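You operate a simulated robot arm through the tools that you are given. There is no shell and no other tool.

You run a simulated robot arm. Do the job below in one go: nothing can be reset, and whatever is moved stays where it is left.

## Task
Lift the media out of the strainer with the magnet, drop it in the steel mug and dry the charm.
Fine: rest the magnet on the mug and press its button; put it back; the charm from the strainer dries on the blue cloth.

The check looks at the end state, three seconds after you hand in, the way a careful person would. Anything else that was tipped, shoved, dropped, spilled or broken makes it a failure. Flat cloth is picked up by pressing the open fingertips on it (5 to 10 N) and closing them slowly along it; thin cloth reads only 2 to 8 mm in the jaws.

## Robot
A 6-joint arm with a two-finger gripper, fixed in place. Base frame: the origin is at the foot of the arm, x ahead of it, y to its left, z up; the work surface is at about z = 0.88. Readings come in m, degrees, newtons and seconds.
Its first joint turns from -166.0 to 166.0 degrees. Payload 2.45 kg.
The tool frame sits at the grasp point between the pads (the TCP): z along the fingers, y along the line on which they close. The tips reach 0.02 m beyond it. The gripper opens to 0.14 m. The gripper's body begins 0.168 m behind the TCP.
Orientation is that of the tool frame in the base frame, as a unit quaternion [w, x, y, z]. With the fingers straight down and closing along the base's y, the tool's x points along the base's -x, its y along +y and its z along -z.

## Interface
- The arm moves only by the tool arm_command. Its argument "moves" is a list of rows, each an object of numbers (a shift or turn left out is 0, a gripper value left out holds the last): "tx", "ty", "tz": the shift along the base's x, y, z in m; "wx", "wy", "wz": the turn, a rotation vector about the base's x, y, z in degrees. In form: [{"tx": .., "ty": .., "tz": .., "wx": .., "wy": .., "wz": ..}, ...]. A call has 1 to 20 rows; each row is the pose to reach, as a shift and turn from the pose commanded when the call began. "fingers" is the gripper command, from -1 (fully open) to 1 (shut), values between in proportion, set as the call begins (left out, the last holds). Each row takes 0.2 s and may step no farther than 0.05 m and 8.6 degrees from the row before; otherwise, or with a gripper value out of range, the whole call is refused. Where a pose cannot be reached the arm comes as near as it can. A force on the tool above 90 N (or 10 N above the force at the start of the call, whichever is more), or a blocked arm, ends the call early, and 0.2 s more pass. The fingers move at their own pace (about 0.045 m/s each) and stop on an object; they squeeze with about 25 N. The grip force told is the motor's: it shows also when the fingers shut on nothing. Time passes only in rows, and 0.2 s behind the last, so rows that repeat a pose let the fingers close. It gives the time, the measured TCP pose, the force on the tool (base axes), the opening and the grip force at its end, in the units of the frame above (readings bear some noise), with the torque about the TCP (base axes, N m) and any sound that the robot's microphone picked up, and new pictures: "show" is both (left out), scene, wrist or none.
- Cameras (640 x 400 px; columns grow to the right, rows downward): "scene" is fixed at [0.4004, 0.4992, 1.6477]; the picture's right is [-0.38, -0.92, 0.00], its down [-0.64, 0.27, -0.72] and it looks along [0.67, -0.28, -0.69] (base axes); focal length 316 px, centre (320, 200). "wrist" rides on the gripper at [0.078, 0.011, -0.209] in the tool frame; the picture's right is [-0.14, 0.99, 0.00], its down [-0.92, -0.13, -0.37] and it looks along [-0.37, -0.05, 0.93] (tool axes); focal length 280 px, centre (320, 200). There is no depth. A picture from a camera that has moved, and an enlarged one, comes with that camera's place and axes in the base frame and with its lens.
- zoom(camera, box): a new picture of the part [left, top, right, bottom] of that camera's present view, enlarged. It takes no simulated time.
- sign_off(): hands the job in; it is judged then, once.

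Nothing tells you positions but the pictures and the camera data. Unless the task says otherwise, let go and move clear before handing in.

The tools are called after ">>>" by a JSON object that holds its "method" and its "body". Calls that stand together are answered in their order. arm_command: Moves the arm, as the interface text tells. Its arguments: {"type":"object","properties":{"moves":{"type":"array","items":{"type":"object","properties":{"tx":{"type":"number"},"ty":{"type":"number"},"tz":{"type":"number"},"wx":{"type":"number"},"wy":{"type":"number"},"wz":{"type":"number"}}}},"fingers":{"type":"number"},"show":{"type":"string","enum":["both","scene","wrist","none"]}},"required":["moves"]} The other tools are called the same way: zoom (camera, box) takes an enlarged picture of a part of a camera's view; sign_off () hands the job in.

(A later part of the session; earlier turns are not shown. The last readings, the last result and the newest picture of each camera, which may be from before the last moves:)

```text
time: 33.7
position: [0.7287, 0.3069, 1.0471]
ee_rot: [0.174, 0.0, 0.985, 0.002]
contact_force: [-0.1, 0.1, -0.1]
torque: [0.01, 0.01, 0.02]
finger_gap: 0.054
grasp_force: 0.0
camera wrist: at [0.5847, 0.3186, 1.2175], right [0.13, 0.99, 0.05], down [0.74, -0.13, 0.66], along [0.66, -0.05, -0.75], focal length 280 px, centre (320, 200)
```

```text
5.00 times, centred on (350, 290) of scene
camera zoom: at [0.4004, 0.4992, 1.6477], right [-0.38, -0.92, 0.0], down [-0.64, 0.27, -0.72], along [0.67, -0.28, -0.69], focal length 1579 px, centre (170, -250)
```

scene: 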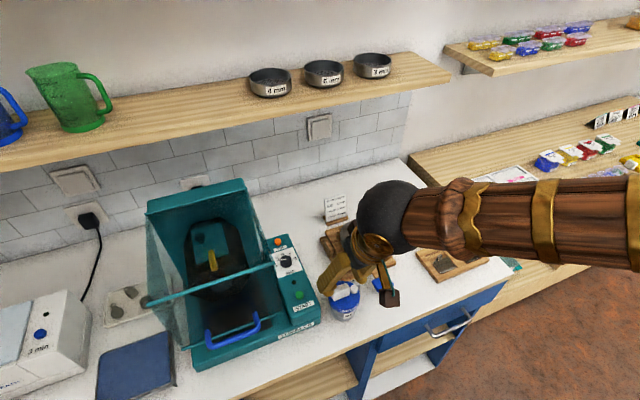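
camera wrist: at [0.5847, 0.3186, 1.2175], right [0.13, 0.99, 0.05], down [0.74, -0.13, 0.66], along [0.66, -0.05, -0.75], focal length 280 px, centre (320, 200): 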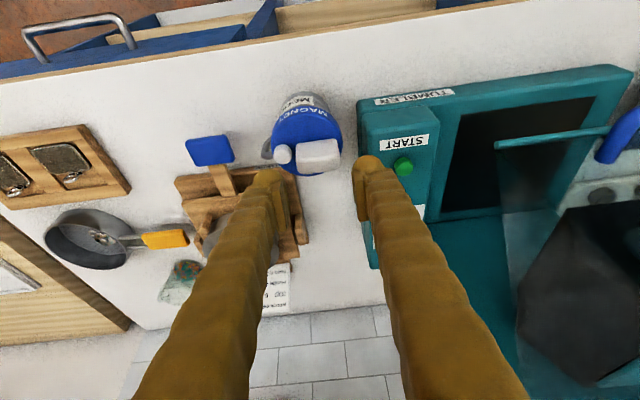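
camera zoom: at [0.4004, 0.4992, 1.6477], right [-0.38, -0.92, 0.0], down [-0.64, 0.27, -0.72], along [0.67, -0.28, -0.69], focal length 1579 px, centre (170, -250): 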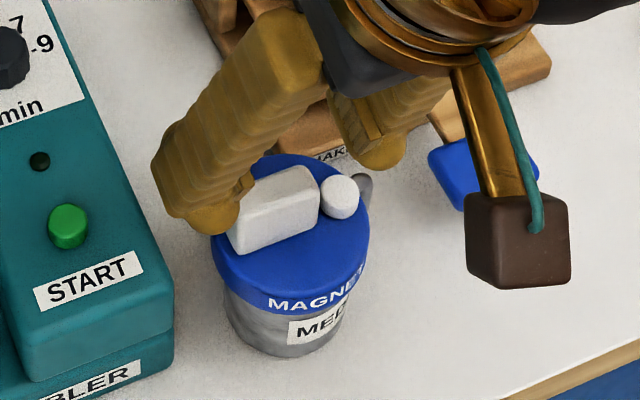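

>>> {"method": "arm_command", "body": {"moves": [{"tx": 0.003, "tz": -0.02}, {"tx": 0.003, "tz": -0.04}, {"tx": 0.003, "tz": -0.052}, {"tx": 0.003, "tz": -0.052}]}}

>>> {"method": "zoom", "body": {"camera": "wrist", "box": [240, 90, 400, 210]}}

>>> {"method": "zoom", "body": {"camera": "scene", "box": [310, 250, 390, 330]}}

```text
time: 34.7
position: [0.7322, 0.3078, 0.9958]
ee_rot: [0.173, 0.0, 0.985, 0.002]
contact_force: [-0.5, 0.2, -0.2]
torque: [0.02, 0.04, -0.01]
finger_gap: 0.0537
grasp_force: 0.1
camera wrist: at [0.5878, 0.3195, 1.1652], right [0.13, 0.99, 0.05], down [0.74, -0.13, 0.66], along [0.66, -0.05, -0.75], focal length 280 px, centre (320, 200)
```

scene: 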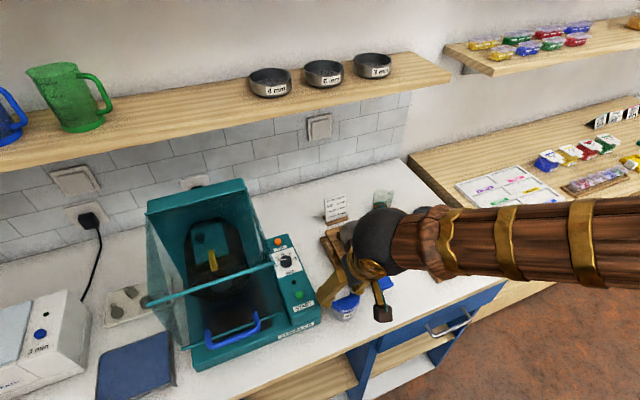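
wrist: 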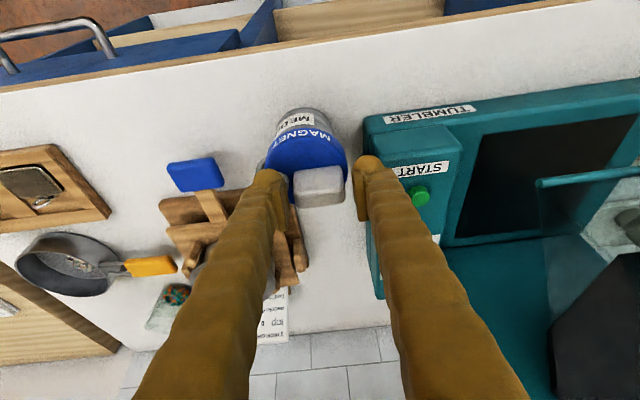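

```text
3.33 times, centred on (320, 150) of wrist
camera zoom: at [0.5878, 0.3195, 1.1652], right [0.13, 0.99, 0.05], down [0.74, -0.13, 0.66], along [0.66, -0.05, -0.75], focal length 935 px, centre (320, 367)
```

zoom: 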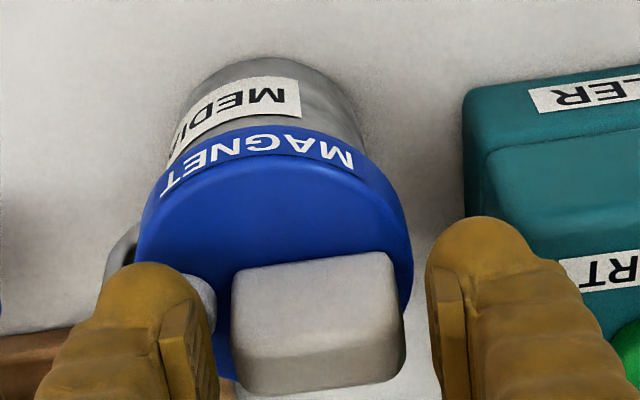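

```text
5.00 times, centred on (350, 290) of scene
camera zoom: at [0.4004, 0.4992, 1.6477], right [-0.38, -0.92, 0.0], down [-0.64, 0.27, -0.72], along [0.67, -0.28, -0.69], focal length 1579 px, centre (170, -250)
```

zoom: 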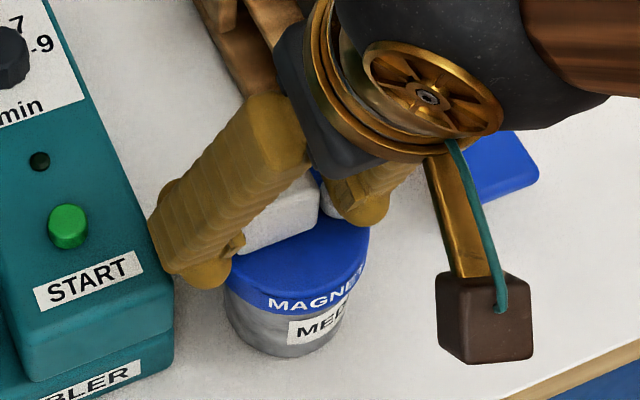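

>>> {"method": "arm_command", "body": {"moves": [{}, {}, {}], "fingers": 1, "show": "none"}}

>>> {"method": "arm_command", "body": {"moves": [{"tz": 0.003}, {"tz": 0.01}, {"tz": 0.025}, {"tz": 0.045}, {"tz": 0.07}, {"tz": 0.1}, {"tz": 0.12}]}}

>>> {"method": "zoom", "body": {"camera": "wrist", "box": [220, 60, 420, 210]}}

>>> {"method": "zoom", "body": {"camera": "scene", "box": [310, 240, 400, 330]}}

```text
time: 35.5
position: [0.7301, 0.3074, 0.9961]
ee_rot: [0.172, 0.0, 0.985, 0.001]
contact_force: [0.7, 0.0, 0.8]
torque: [0.01, -0.01, -0.01]
finger_gap: 0.0416
grasp_force: 25.0
```

```text
time: 37.1
position: [0.7313, 0.3084, 1.1155]
ee_rot: [0.173, 0.0, 0.985, 0.002]
contact_force: [-0.2, -0.3, -1.7]
torque: [0.03, 0.03, 0.02]
finger_gap: 0.0421
grasp_force: 25.2
camera wrist: at [0.5869, 0.3185, 1.2857], right [0.13, 0.99, 0.05], down [0.74, -0.13, 0.66], along [0.66, -0.05, -0.75], focal length 280 px, centre (320, 200)
```

scene: 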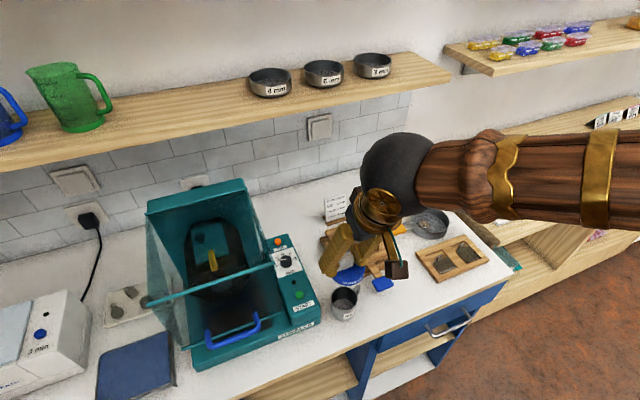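
wrist: 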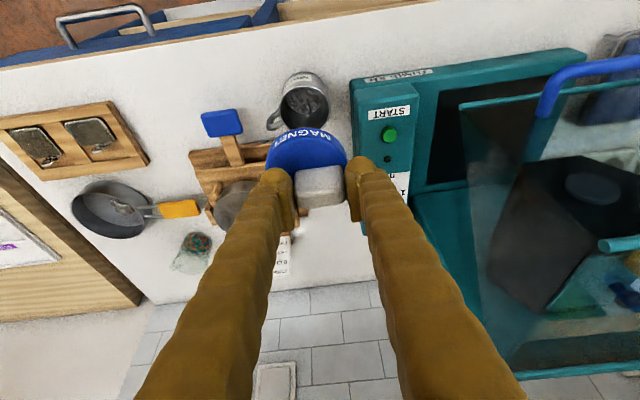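

```text
2.67 times, centred on (320, 135) of wrist
camera zoom: at [0.5869, 0.3185, 1.2857], right [0.13, 0.99, 0.05], down [0.74, -0.13, 0.66], along [0.66, -0.05, -0.75], focal length 748 px, centre (320, 373)
```

zoom: 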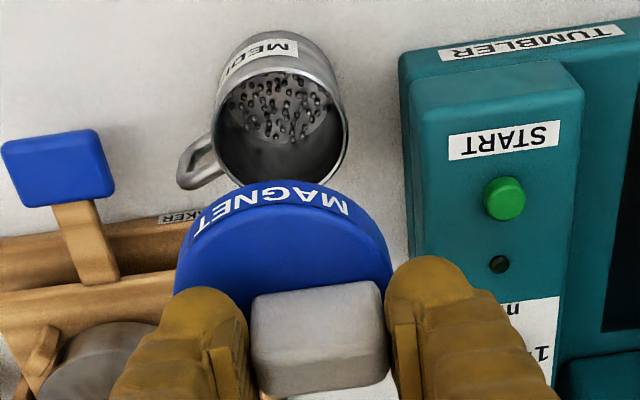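

```text
4.44 times, centred on (355, 285) of scene
camera zoom: at [0.4004, 0.4992, 1.6477], right [-0.38, -0.92, 0.0], down [-0.64, 0.27, -0.72], along [0.67, -0.28, -0.69], focal length 1403 px, centre (164, -178)
```

zoom: 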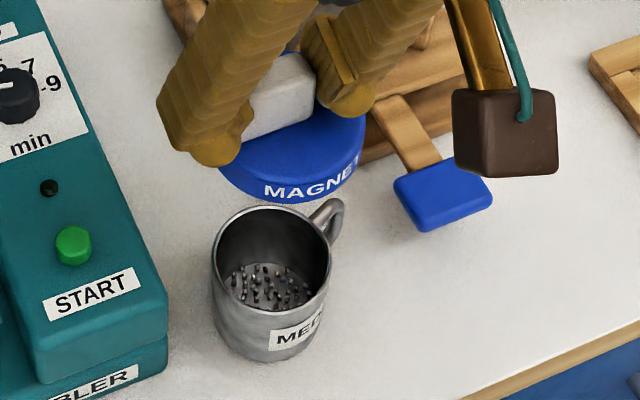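

All the media is in the mug and the magnet comes away clean. Next I'll return the magnet to its original spot at about (1.0155, -0.0985).

>>> {"method": "arm_command", "body": {"moves": [{"tx": 0.022, "ty": -0.0378}, {"tx": 0.044, "ty": -0.0756}, {"tx": 0.066, "ty": -0.1134}, {"tx": 0.088, "ty": -0.1512}, {"tx": 0.11, "ty": -0.189}, {"tx": 0.132, "ty": -0.2268}, {"tx": 0.154, "ty": -0.2646}, {"tx": 0.176, "ty": -0.3024}, {"tx": 0.198, "ty": -0.3402}, {"tx": 0.22, "ty": -0.378, "tz": -0.02}, {"tx": 0.24, "ty": -0.39, "tz": -0.05}, {"tx": 0.265, "ty": -0.4, "tz": -0.08}, {"tx": 0.2845, "ty": -0.4065, "tz": -0.1}, {"tx": 0.2845, "ty": -0.4065, "tz": -0.12}, {"tx": 0.2845, "ty": -0.4065, "tz": -0.14}, {"tx": 0.2845, "ty": -0.4065, "tz": -0.14}]}}

>>> {"method": "zoom", "body": {"camera": "wrist", "box": [220, 80, 420, 230]}}

>>> {"method": "zoom", "body": {"camera": "scene", "box": [370, 150, 460, 230]}}

```text
time: 40.5
position: [1.0159, -0.0998, 0.9751]
ee_rot: [0.173, 0.001, 0.985, 0.001]
contact_force: [-1.1, 0.7, -2.1]
torque: [0.02, -0.01, -0.05]
finger_gap: 0.0421
grasp_force: 24.8
camera wrist: at [0.8723, -0.088, 1.1448], right [0.13, 0.99, 0.05], down [0.74, -0.13, 0.66], along [0.66, -0.05, -0.75], focal length 280 px, centre (320, 200)
```

scene: 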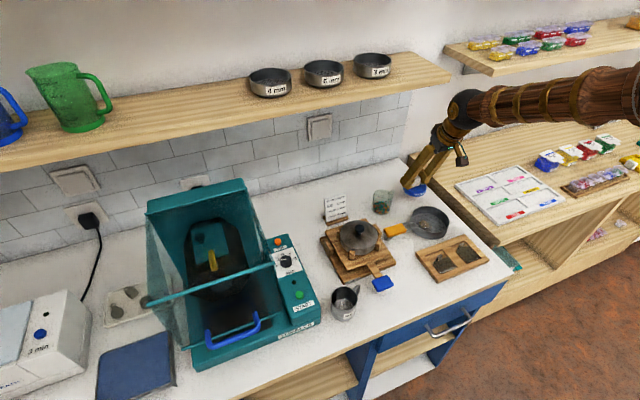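
wrist: 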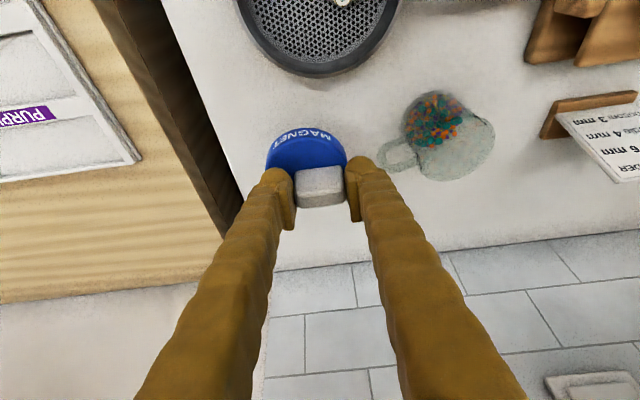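

```text
2.67 times, centred on (320, 155) of wrist
camera zoom: at [0.8723, -0.088, 1.1448], right [0.13, 0.99, 0.05], down [0.74, -0.13, 0.66], along [0.66, -0.05, -0.75], focal length 748 px, centre (320, 320)
```

zoom: 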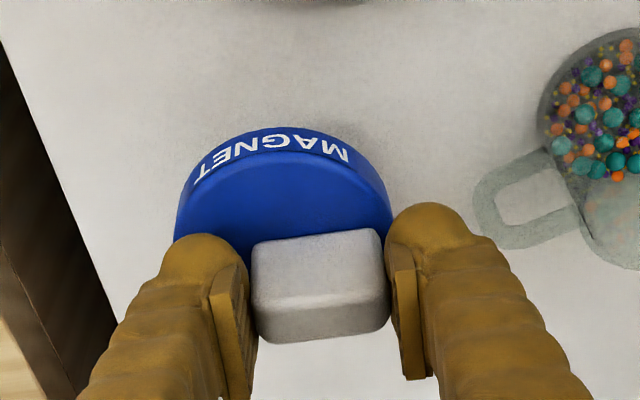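

```text
5.00 times, centred on (415, 190) of scene
camera zoom: at [0.4004, 0.4992, 1.6477], right [-0.38, -0.92, 0.0], down [-0.64, 0.27, -0.72], along [0.67, -0.28, -0.69], focal length 1579 px, centre (-155, 250)
```

zoom: 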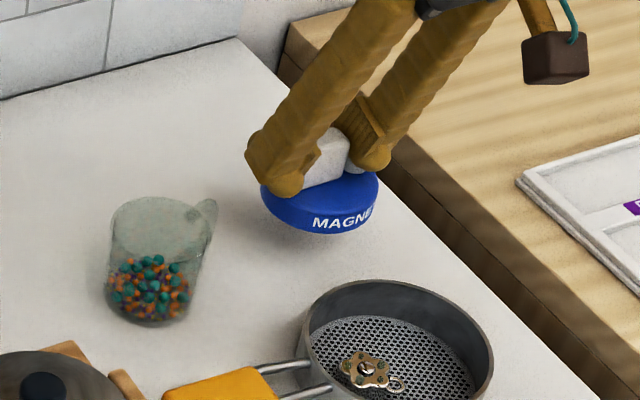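

>>> {"method": "arm_command", "body": {"moves": [{"ty": 0.001, "tz": -0.015}, {"ty": 0.001, "tz": -0.028}, {"ty": 0.001, "tz": -0.034}, {"ty": 0.001, "tz": -0.036}], "show": "none"}}

```text
time: 41.5
position: [1.0166, -0.0983, 0.9391]
ee_rot: [0.172, 0.0, 0.985, 0.002]
contact_force: [0.6, 0.9, -1.2]
torque: [0.05, -0.01, 0.07]
finger_gap: 0.0419
grasp_force: 24.6
```

>>> {"method": "arm_command", "body": {"moves": [{"tz": -0.001}, {"tz": -0.0015}], "show": "none"}}

```text
time: 42.1
position: [1.0156, -0.0978, 0.9373]
ee_rot: [0.174, 0.0, 0.985, 0.002]
contact_force: [-0.5, 1.8, 2.3]
torque: [0.13, 0.09, 0.06]
finger_gap: 0.042
grasp_force: 25.0
```

>>> {"method": "arm_command", "body": {"moves": [{}, {}, {}], "fingers": 0.0714, "show": "none"}}

>>> {"method": "arm_command", "body": {"moves": [{"tz": 0.02}, {"tz": 0.045}, {"tz": 0.08}, {"tz": 0.12}, {"tx": -0.04, "tz": 0.14}, {"tx": -0.08, "tz": 0.15}]}}

>>> {"method": "zoom", "body": {"camera": "wrist", "box": [270, 0, 410, 110]}}

>>> {"method": "zoom", "body": {"camera": "scene", "box": [370, 150, 470, 250]}}

```text
time: 42.9
position: [1.0168, -0.0979, 0.938]
ee_rot: [0.173, 0.0, 0.985, 0.002]
contact_force: [0.2, 0.0, 0.5]
torque: [-0.05, 0.01, -0.02]
finger_gap: 0.0649
grasp_force: 0.1
```

```text
time: 44.3
position: [0.9367, -0.0974, 1.0871]
ee_rot: [0.173, 0.0, 0.985, 0.001]
contact_force: [-0.2, 0.4, -0.3]
torque: [-0.01, -0.02, 0.05]
finger_gap: 0.0653
grasp_force: 0.0
camera wrist: at [0.7914, -0.0869, 1.2573], right [0.13, 0.99, 0.05], down [0.74, -0.13, 0.66], along [0.66, -0.05, -0.75], focal length 280 px, centre (320, 200)
```

scene: 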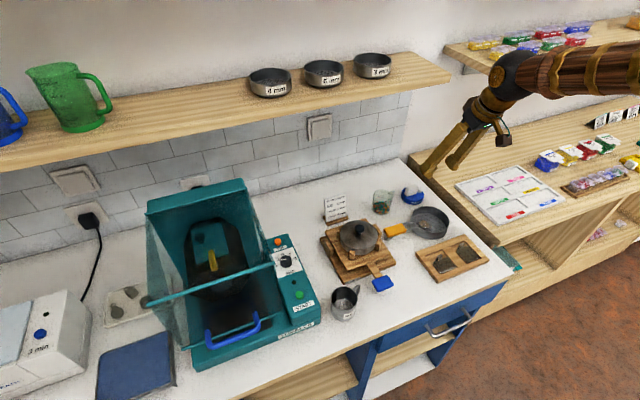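
wrist: 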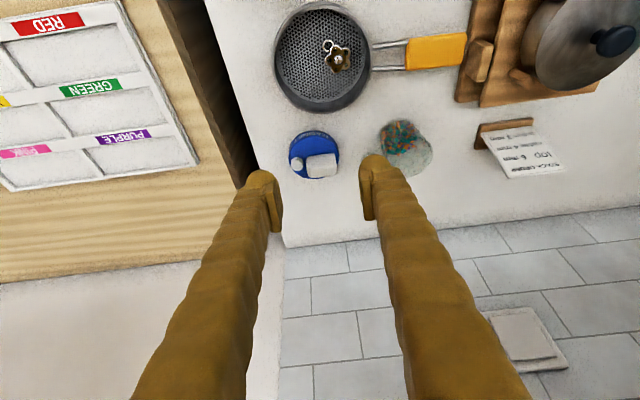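

```text
3.64 times, centred on (340, 55) of wrist
camera zoom: at [0.7914, -0.0869, 1.2573], right [0.13, 0.99, 0.05], down [0.74, -0.13, 0.66], along [0.66, -0.05, -0.75], focal length 1020 px, centre (247, 727)
```

zoom: 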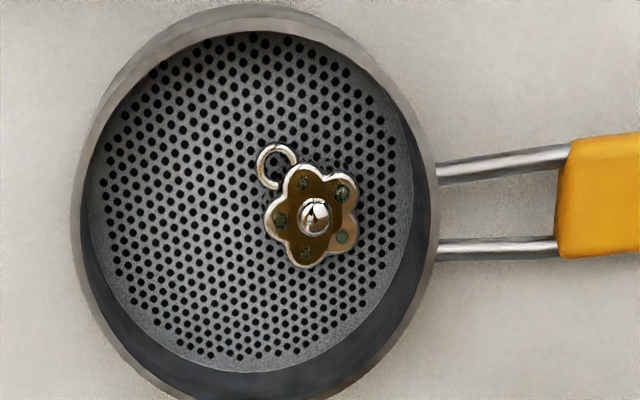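

```text
4.00 times, centred on (420, 200) of scene
camera zoom: at [0.4004, 0.4992, 1.6477], right [-0.38, -0.92, 0.0], down [-0.64, 0.27, -0.72], along [0.67, -0.28, -0.69], focal length 1263 px, centre (-80, 200)
```

zoom: 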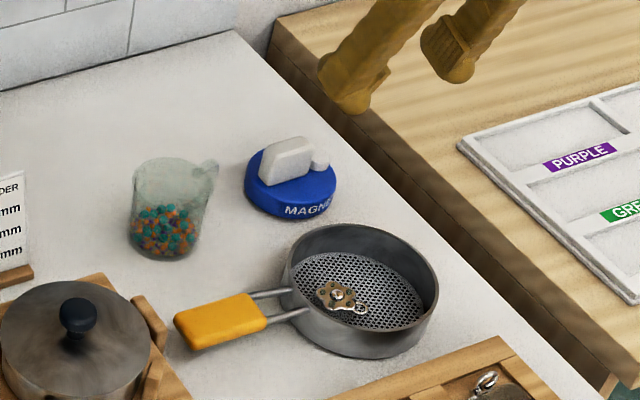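

The magnet is back in its place. Now for the charm: I'll straighten the tool to vertical over the strainer and measure the charm again before picking it.

>>> {"method": "arm_command", "body": {"moves": [{"tx": -0.015, "ty": 0.01, "wy": 5}, {"tx": -0.03, "ty": 0.02, "wy": 10}, {"tx": -0.045, "ty": 0.03, "wy": 15}, {"tx": -0.045, "ty": 0.03, "wy": 20}, {"tx": -0.045, "ty": 0.03, "wy": 20}]}}

>>> {"method": "zoom", "body": {"camera": "wrist", "box": [240, 80, 400, 200]}}

```text
time: 45.5
position: [0.8914, -0.0682, 1.0882]
ee_rot: [-0.001, 0.0, 1.0, 0.002]
contact_force: [0.3, -0.8, 0.1]
torque: [0.03, 0.0, 0.02]
finger_gap: 0.0653
grasp_force: 0.0
camera wrist: at [0.814, -0.0571, 1.2973], right [0.14, 0.99, 0.0], down [0.92, -0.13, 0.37], along [0.36, -0.05, -0.93], focal length 280 px, centre (320, 200)
```

scene: 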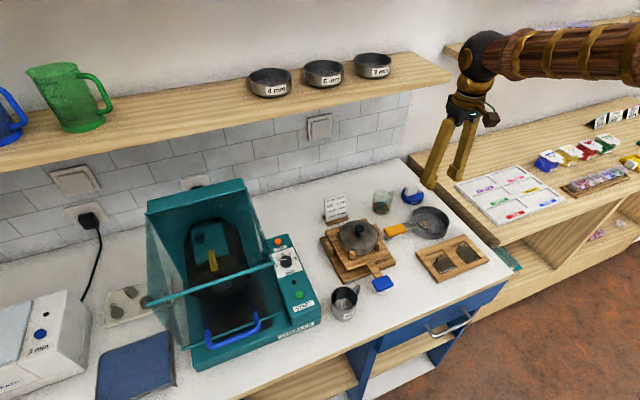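
wrist: 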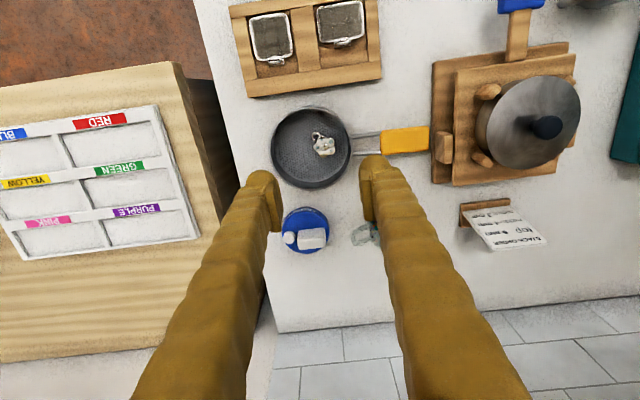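

```text
3.33 times, centred on (320, 140) of wrist
camera zoom: at [0.814, -0.0571, 1.2973], right [0.14, 0.99, 0.0], down [0.92, -0.13, 0.37], along [0.36, -0.05, -0.93], focal length 935 px, centre (320, 400)
```

zoom: 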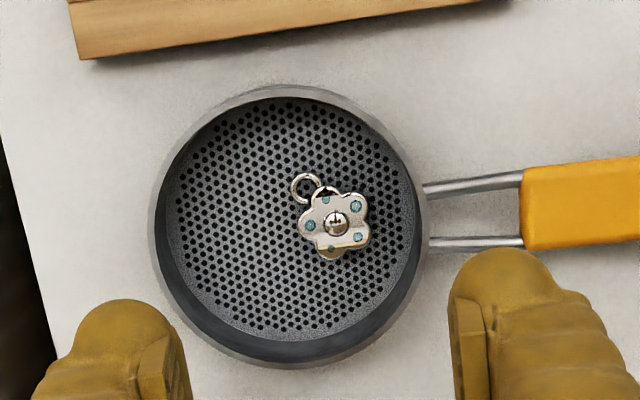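

>>> {"method": "arm_command", "body": {"moves": [{"wz": 8.125}, {"wz": 16.25}, {"wz": 24.375}, {"wz": 32.5}, {"wz": 40.625}, {"tz": -0.01, "wz": 48.75}, {"tz": -0.03, "wz": 56.875}, {"tx": -0.0027, "ty": -0.0023, "tz": -0.05, "wz": 65}, {"tx": -0.0027, "ty": -0.0023, "tz": -0.05, "wz": 65}], "fingers": 0.38}}

>>> {"method": "zoom", "body": {"camera": "wrist", "box": [240, 80, 400, 200]}}

>>> {"method": "zoom", "body": {"camera": "scene", "box": [380, 150, 480, 250]}}

```text
time: 47.5
position: [0.8891, -0.0704, 1.0366]
ee_rot: [-0.001, -0.538, 0.843, 0.001]
contact_force: [0.9, 0.9, -0.1]
torque: [0.03, 0.03, 0.01]
finger_gap: 0.0435
grasp_force: 0.0
camera wrist: at [0.8468, -0.1354, 1.2467], right [-0.84, 0.54, 0.0], down [0.51, 0.78, 0.37], along [0.2, 0.31, -0.93], focal length 280 px, centre (320, 200)
```

scene: 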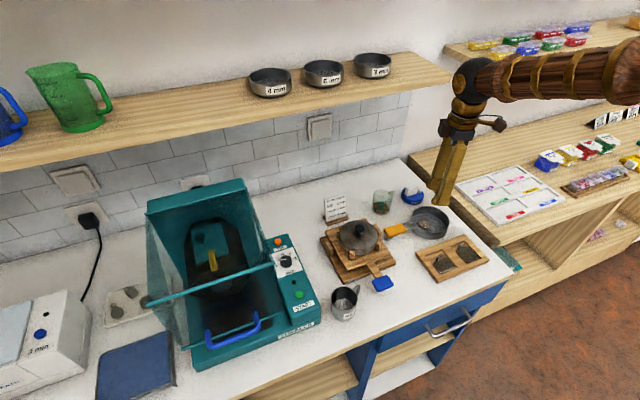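
wrist: 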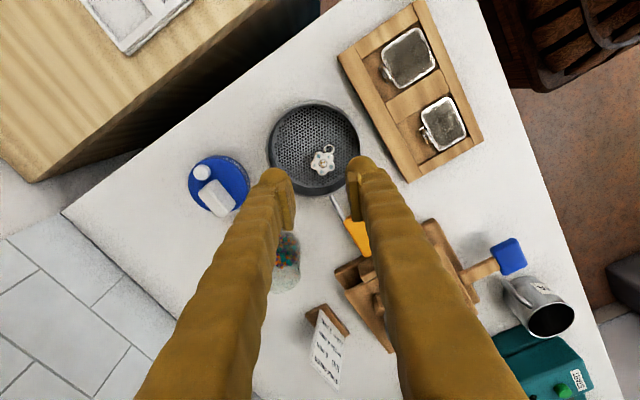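

```text
3.33 times, centred on (320, 140) of wrist
camera zoom: at [0.8468, -0.1354, 1.2467], right [-0.84, 0.54, 0.0], down [0.51, 0.78, 0.37], along [0.2, 0.31, -0.93], focal length 935 px, centre (320, 400)
```

zoom: 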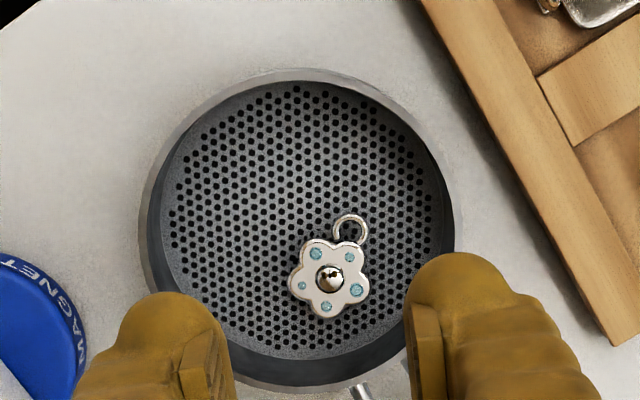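

```text
4.00 times, centred on (430, 200) of scene
camera zoom: at [0.4004, 0.4992, 1.6477], right [-0.38, -0.92, 0.0], down [-0.64, 0.27, -0.72], along [0.67, -0.28, -0.69], focal length 1263 px, centre (-120, 200)
```

zoom: 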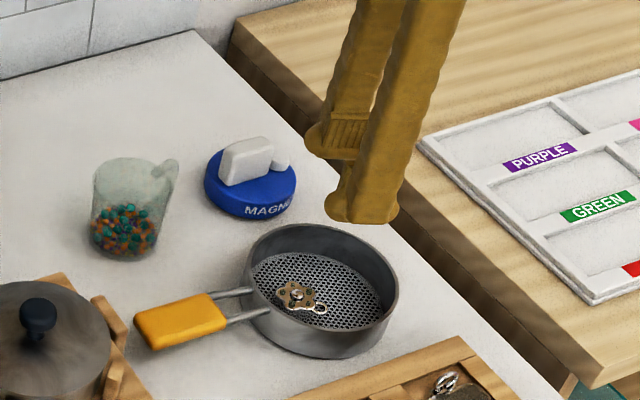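

>>> {"method": "arm_command", "body": {"moves": [{"tx": -0.0014, "ty": 0.0017, "tz": -0.03}, {"tx": -0.0014, "ty": 0.0017, "tz": -0.06}, {"tx": -0.0014, "ty": 0.0017, "tz": -0.09}, {"tx": -0.0014, "ty": 0.0017, "tz": -0.1}], "fingers": 0.42}}

>>> {"method": "zoom", "body": {"camera": "wrist", "box": [220, 70, 420, 220]}}

>>> {"method": "zoom", "body": {"camera": "scene", "box": [400, 180, 470, 250]}}

```text
time: 48.5
position: [0.8871, -0.0691, 0.9377]
ee_rot: [-0.002, -0.537, 0.843, 0.001]
contact_force: [-0.8, 1.0, 0.0]
torque: [-0.01, -0.02, 0.03]
finger_gap: 0.0405
grasp_force: 0.0
camera wrist: at [0.8455, -0.1341, 1.1471], right [-0.84, 0.54, 0.0], down [0.51, 0.78, 0.37], along [0.2, 0.31, -0.93], focal length 280 px, centre (320, 200)
```

scene: 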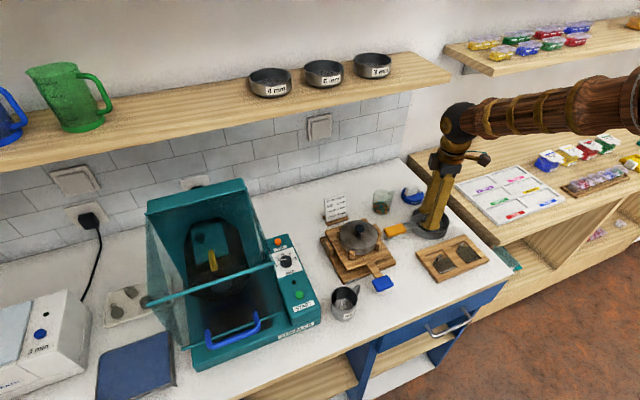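
wrist: 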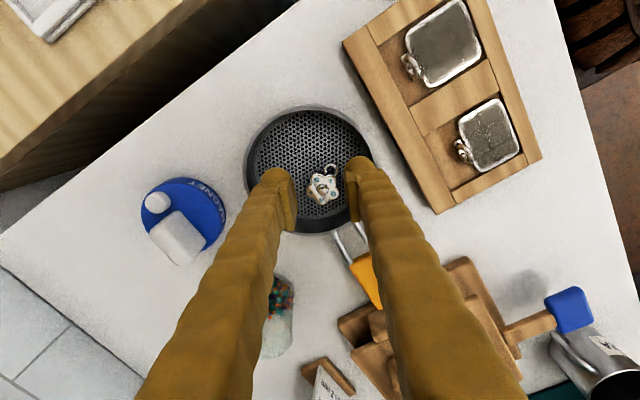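

```text
2.67 times, centred on (320, 145) of wrist
camera zoom: at [0.8455, -0.1341, 1.1471], right [-0.84, 0.54, 0.0], down [0.51, 0.78, 0.37], along [0.2, 0.31, -0.93], focal length 748 px, centre (320, 347)
```

zoom: 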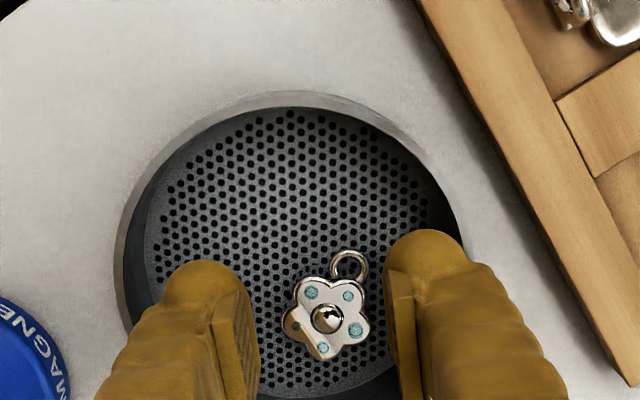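

```text
5.71 times, centred on (435, 215) of scene
camera zoom: at [0.4004, 0.4992, 1.6477], right [-0.38, -0.92, 0.0], down [-0.64, 0.27, -0.72], along [0.67, -0.28, -0.69], focal length 1804 px, centre (-337, 114)
```

zoom: 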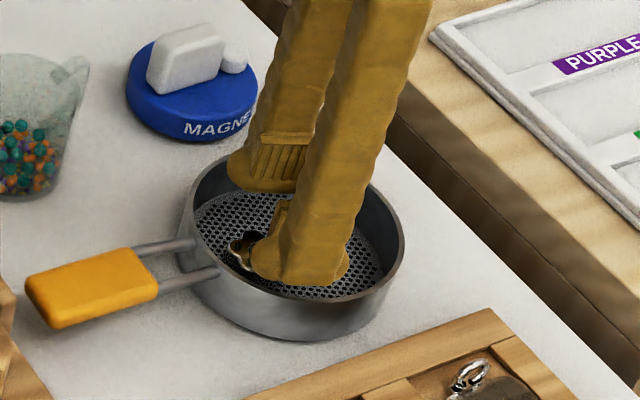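

>>> {"method": "arm_command", "body": {"moves": [{"tz": -0.005}, {"tz": -0.01}, {"tz": -0.014}]}}

>>> {"method": "zoom", "body": {"camera": "wrist", "box": [220, 70, 420, 220]}}

>>> {"method": "zoom", "body": {"camera": "scene", "box": [400, 180, 470, 250]}}

```text
time: 49.3
position: [0.8864, -0.0682, 0.9256]
ee_rot: [-0.001, -0.538, 0.843, 0.0]
contact_force: [0.4, 0.0, 12.0]
torque: [0.38, 0.37, -0.03]
finger_gap: 0.0412
grasp_force: 0.3
camera wrist: at [0.8451, -0.1339, 1.1338], right [-0.84, 0.54, 0.0], down [0.51, 0.78, 0.37], along [0.2, 0.31, -0.93], focal length 280 px, centre (320, 200)
```

scene: 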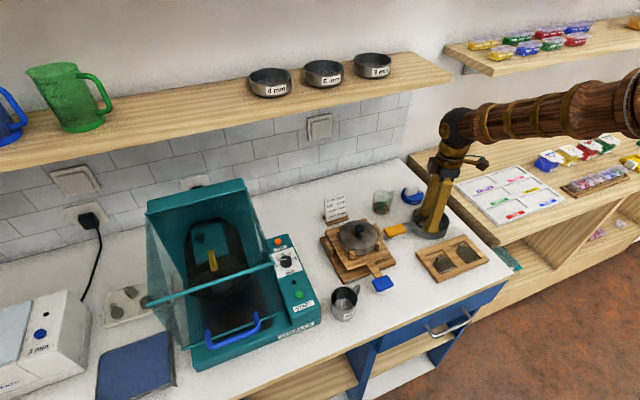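
wrist: 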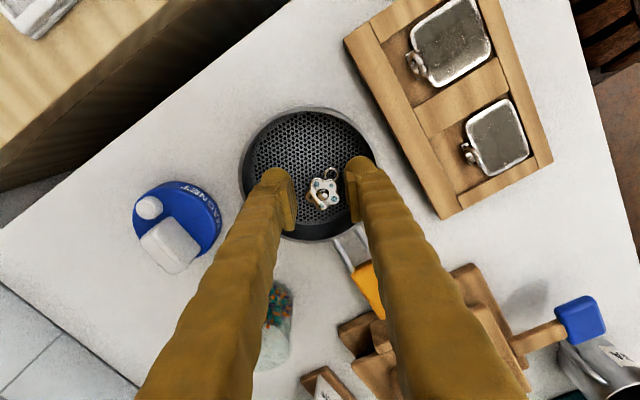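

```text
2.67 times, centred on (320, 145) of wrist
camera zoom: at [0.8451, -0.1339, 1.1338], right [-0.84, 0.54, 0.0], down [0.51, 0.78, 0.37], along [0.2, 0.31, -0.93], focal length 748 px, centre (320, 347)
```

zoom: 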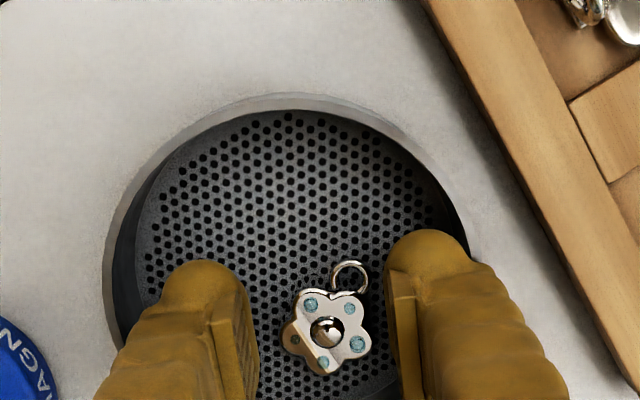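

```text
5.71 times, centred on (435, 215) of scene
camera zoom: at [0.4004, 0.4992, 1.6477], right [-0.38, -0.92, 0.0], down [-0.64, 0.27, -0.72], along [0.67, -0.28, -0.69], focal length 1804 px, centre (-337, 114)
```

zoom: 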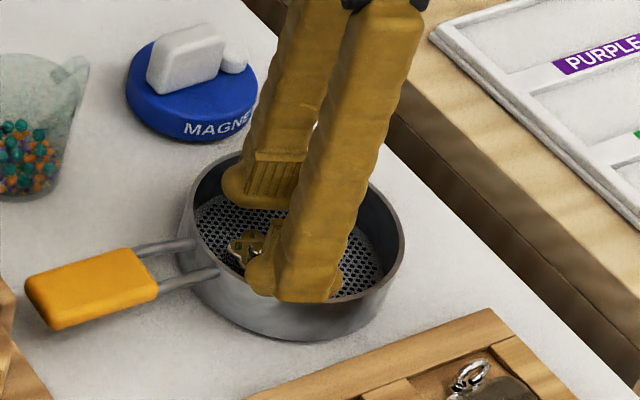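

The +toolY finger is touching the strainer rim. I'll lift, rotate the closing axis to run along x, where there is more room, and shift toward the strainer center.

>>> {"method": "arm_command", "body": {"moves": [{"tz": 0.015}, {"tz": 0.035}, {"tz": 0.035, "wz": 8.33}, {"tz": 0.035, "wz": 16.66}, {"tx": 0.0015, "ty": -0.002, "tz": 0.035, "wz": 25}, {"tx": 0.0015, "ty": -0.002, "tz": 0.035, "wz": 25}], "fingers": 0.4}}

>>> {"method": "zoom", "body": {"camera": "wrist", "box": [220, 70, 420, 220]}}

>>> {"method": "zoom", "body": {"camera": "scene", "box": [400, 180, 470, 250]}}

```text
time: 50.7
position: [0.8887, -0.0703, 0.9582]
ee_rot: [0.002, 0.707, -0.707, 0.0]
contact_force: [0.5, -0.7, 0.4]
torque: [-0.03, -0.01, 0.03]
finger_gap: 0.042
grasp_force: 0.1
camera wrist: at [0.879, -0.1476, 1.1678], right [-0.99, 0.14, 0.0], down [0.13, 0.92, 0.37], along [0.05, 0.36, -0.93], focal length 280 px, centre (320, 200)
```

scene: 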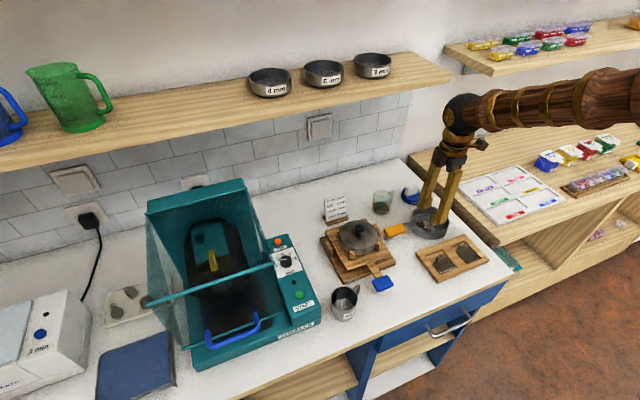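
wrist: 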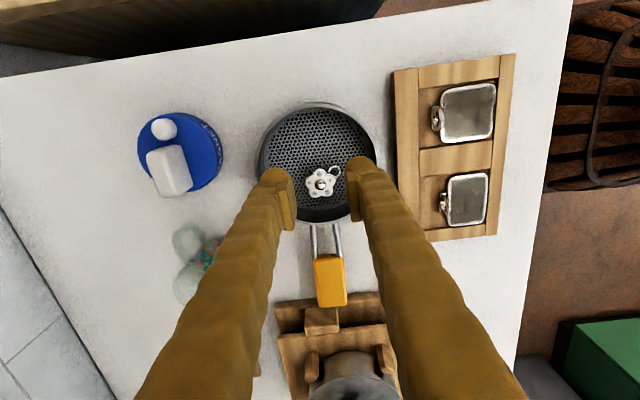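

```text
2.67 times, centred on (320, 145) of wrist
camera zoom: at [0.879, -0.1476, 1.1678], right [-0.99, 0.14, 0.0], down [0.13, 0.92, 0.37], along [0.05, 0.36, -0.93], focal length 748 px, centre (320, 347)
```

zoom: 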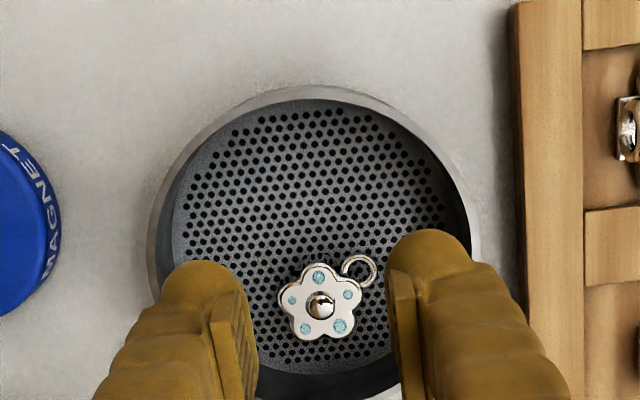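

```text
5.71 times, centred on (435, 215) of scene
camera zoom: at [0.4004, 0.4992, 1.6477], right [-0.38, -0.92, 0.0], down [-0.64, 0.27, -0.72], along [0.67, -0.28, -0.69], focal length 1804 px, centre (-337, 114)
```

zoom: 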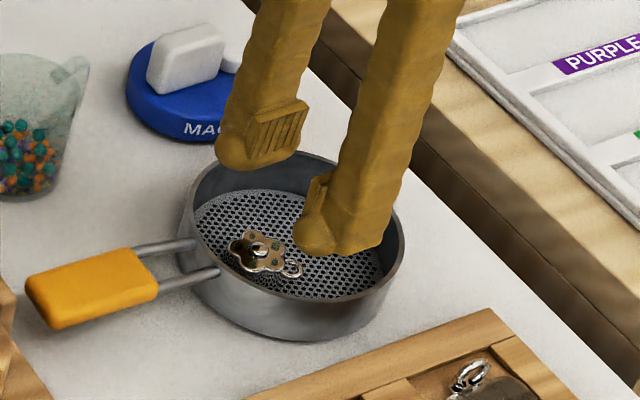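

>>> {"method": "arm_command", "body": {"moves": [{"tx": -0.0013, "ty": -0.0012, "tz": -0.015}, {"tx": -0.0013, "ty": -0.0012, "tz": -0.026}, {"tx": -0.0013, "ty": -0.0012, "tz": -0.033}, {"tx": -0.0013, "ty": -0.0012, "tz": -0.036}]}}

>>> {"method": "zoom", "body": {"camera": "wrist", "box": [220, 70, 420, 220]}}

>>> {"method": "zoom", "body": {"camera": "scene", "box": [400, 180, 470, 250]}}

```text
time: 51.7
position: [0.8878, -0.0719, 0.9232]
ee_rot: [-0.002, -0.707, 0.707, 0.001]
contact_force: [0.1, -0.1, 0.8]
torque: [0.01, -0.02, -0.02]
finger_gap: 0.0422
grasp_force: 0.0
camera wrist: at [0.878, -0.1491, 1.1314], right [-0.99, 0.14, 0.0], down [0.13, 0.92, 0.37], along [0.05, 0.36, -0.93], focal length 280 px, centre (320, 200)
```

scene: 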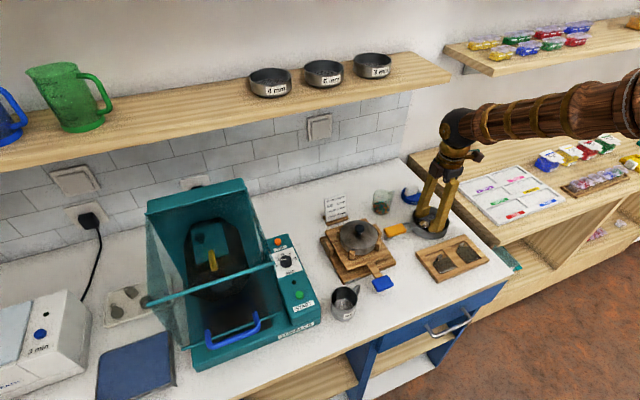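
wrist: 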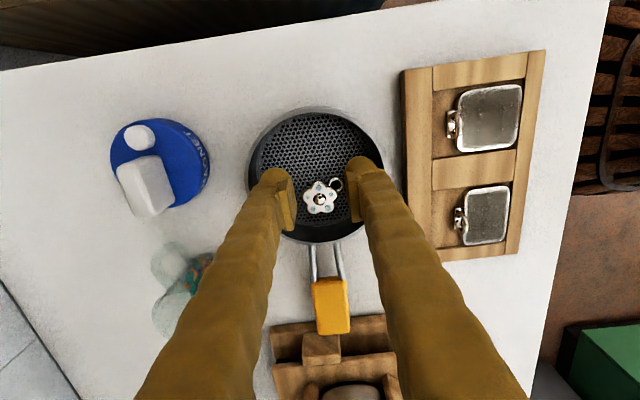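

```text
2.67 times, centred on (320, 145) of wrist
camera zoom: at [0.878, -0.1491, 1.1314], right [-0.99, 0.14, 0.0], down [0.13, 0.92, 0.37], along [0.05, 0.36, -0.93], focal length 748 px, centre (320, 347)
```

zoom: 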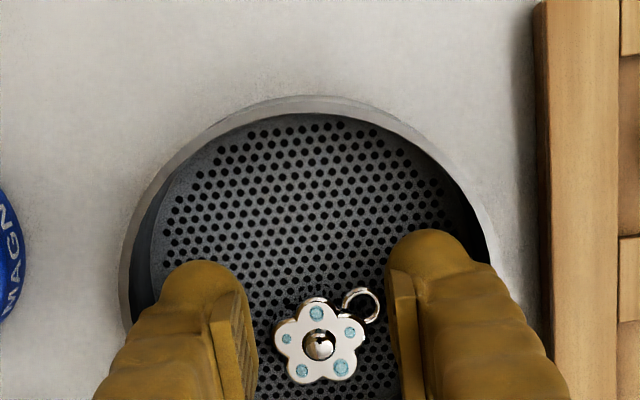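

```text
5.71 times, centred on (435, 215) of scene
camera zoom: at [0.4004, 0.4992, 1.6477], right [-0.38, -0.92, 0.0], down [-0.64, 0.27, -0.72], along [0.67, -0.28, -0.69], focal length 1804 px, centre (-337, 114)
```

zoom: 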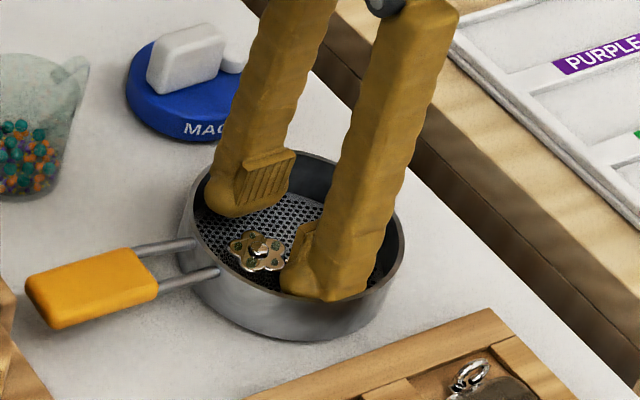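

>>> {"method": "arm_command", "body": {"moves": [{"tz": -0.003}, {"tz": -0.006}, {"tz": -0.006}], "show": "none"}}

```text
time: 52.5
position: [0.8878, -0.0702, 0.9164]
ee_rot: [0.002, 0.707, -0.707, -0.001]
contact_force: [-0.6, 0.1, -0.4]
torque: [0.02, 0.04, -0.03]
finger_gap: 0.0418
grasp_force: 0.0
```

>>> {"method": "arm_command", "body": {"moves": [{"tz": -0.002}, {"tz": -0.004}, {"tz": -0.004}]}}

>>> {"method": "zoom", "body": {"camera": "wrist", "box": [220, 90, 420, 240]}}

>>> {"method": "zoom", "body": {"camera": "scene", "box": [410, 195, 460, 245]}}

```text
time: 53.3
position: [0.8872, -0.0715, 0.9137]
ee_rot: [0.002, 0.707, -0.707, -0.001]
contact_force: [-0.5, 0.2, -0.7]
torque: [0.03, 0.01, -0.03]
finger_gap: 0.0423
grasp_force: 0.0
camera wrist: at [0.8777, -0.1488, 1.1217], right [-0.99, 0.14, 0.0], down [0.13, 0.92, 0.37], along [0.05, 0.36, -0.93], focal length 280 px, centre (320, 200)
```

scene: 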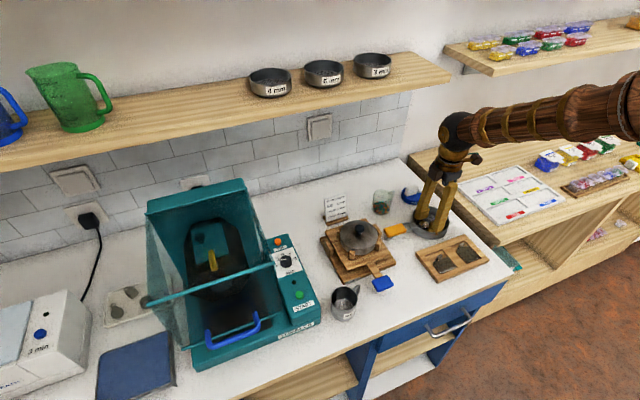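
wrist: 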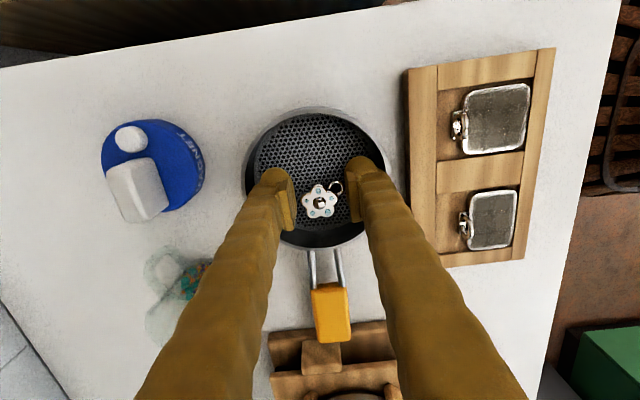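

```text
2.67 times, centred on (320, 165) of wrist
camera zoom: at [0.8777, -0.1488, 1.1217], right [-0.99, 0.14, 0.0], down [0.13, 0.92, 0.37], along [0.05, 0.36, -0.93], focal length 748 px, centre (320, 293)
```

zoom: 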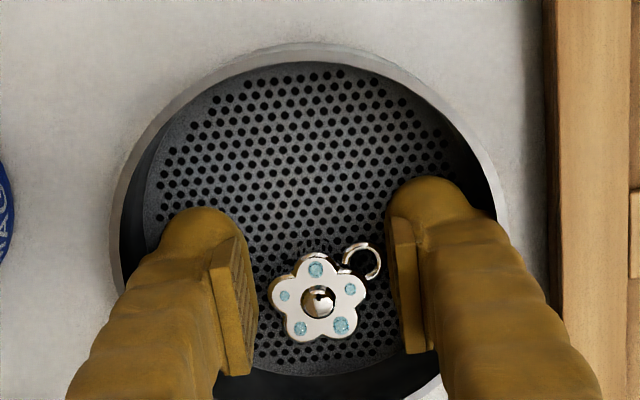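

```text
8.00 times, centred on (435, 220) of scene
camera zoom: at [0.4004, 0.4992, 1.6477], right [-0.38, -0.92, 0.0], down [-0.64, 0.27, -0.72], along [0.67, -0.28, -0.69], focal length 2526 px, centre (-600, 40)
```

zoom: 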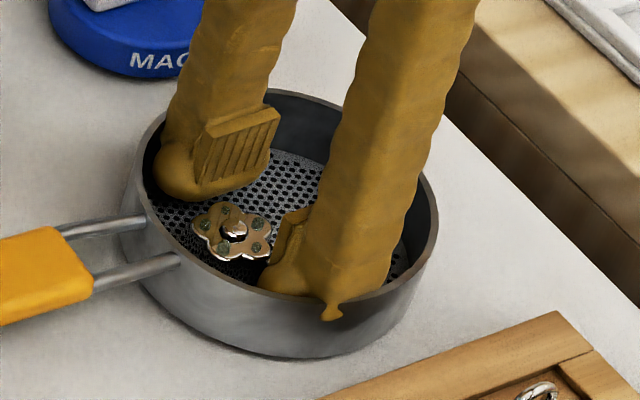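

>>> {"method": "arm_command", "body": {"moves": [{"tz": -0.001}, {"tz": -0.0025}, {"tz": -0.0025}], "show": "none"}}

```text
time: 54.1
position: [0.8875, -0.0722, 0.9103]
ee_rot: [0.002, 0.707, -0.707, 0.0]
contact_force: [-0.4, 0.1, 0.4]
torque: [0.0, -0.03, -0.03]
finger_gap: 0.0418
grasp_force: 0.1
```

>>> {"method": "arm_command", "body": {"moves": [{"tz": -0.001}, {"tz": -0.0025}, {"tz": -0.0025}], "show": "none"}}

```text
time: 54.9
position: [0.8875, -0.0726, 0.9077]
ee_rot: [-0.002, -0.707, 0.707, 0.001]
contact_force: [-0.6, 0.4, 0.0]
torque: [0.0, 0.0, -0.03]
finger_gap: 0.0419
grasp_force: 0.0
```

>>> {"method": "arm_command", "body": {"moves": [{"tz": -0.0015}, {"tz": -0.0015}]}}

>>> {"method": "zoom", "body": {"camera": "wrist", "box": [240, 120, 400, 240]}}

>>> {"method": "zoom", "body": {"camera": "scene", "box": [410, 195, 460, 245]}}

```text
time: 55.5
position: [0.8871, -0.0716, 0.9065]
ee_rot: [0.003, 0.707, -0.707, 0.0]
contact_force: [0.2, -0.3, 0.4]
torque: [-0.02, 0.01, -0.04]
finger_gap: 0.042
grasp_force: 0.1
camera wrist: at [0.8778, -0.1489, 1.1153], right [-0.99, 0.14, 0.0], down [0.13, 0.92, 0.37], along [0.05, 0.36, -0.93], focal length 280 px, centre (320, 200)
```

scene: 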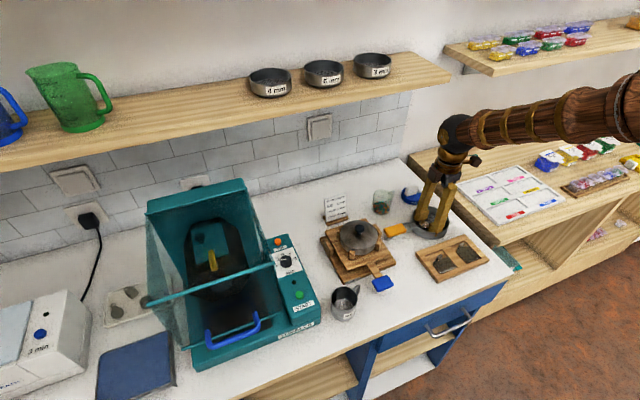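
wrist: 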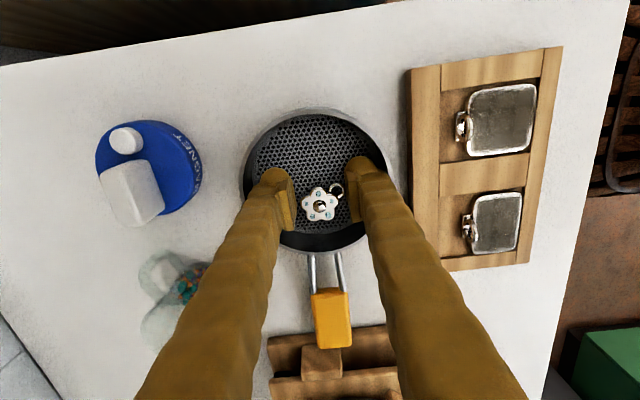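

```text
3.33 times, centred on (320, 180) of wrist
camera zoom: at [0.8778, -0.1489, 1.1153], right [-0.99, 0.14, 0.0], down [0.13, 0.92, 0.37], along [0.05, 0.36, -0.93], focal length 935 px, centre (320, 267)
```

zoom: 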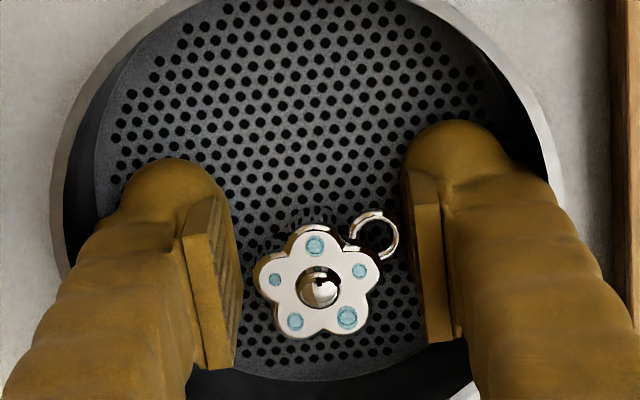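

```text
8.00 times, centred on (435, 220) of scene
camera zoom: at [0.4004, 0.4992, 1.6477], right [-0.38, -0.92, 0.0], down [-0.64, 0.27, -0.72], along [0.67, -0.28, -0.69], focal length 2526 px, centre (-600, 40)
```

zoom: 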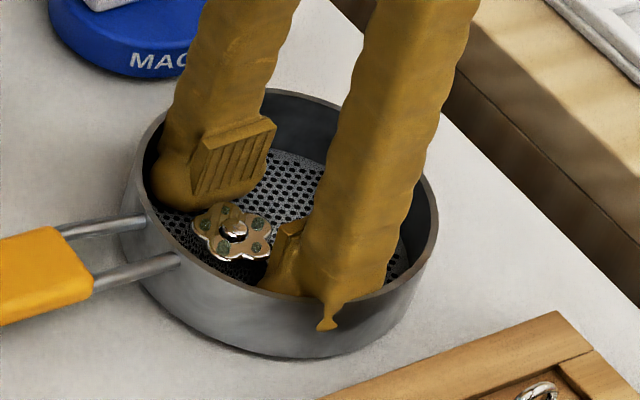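

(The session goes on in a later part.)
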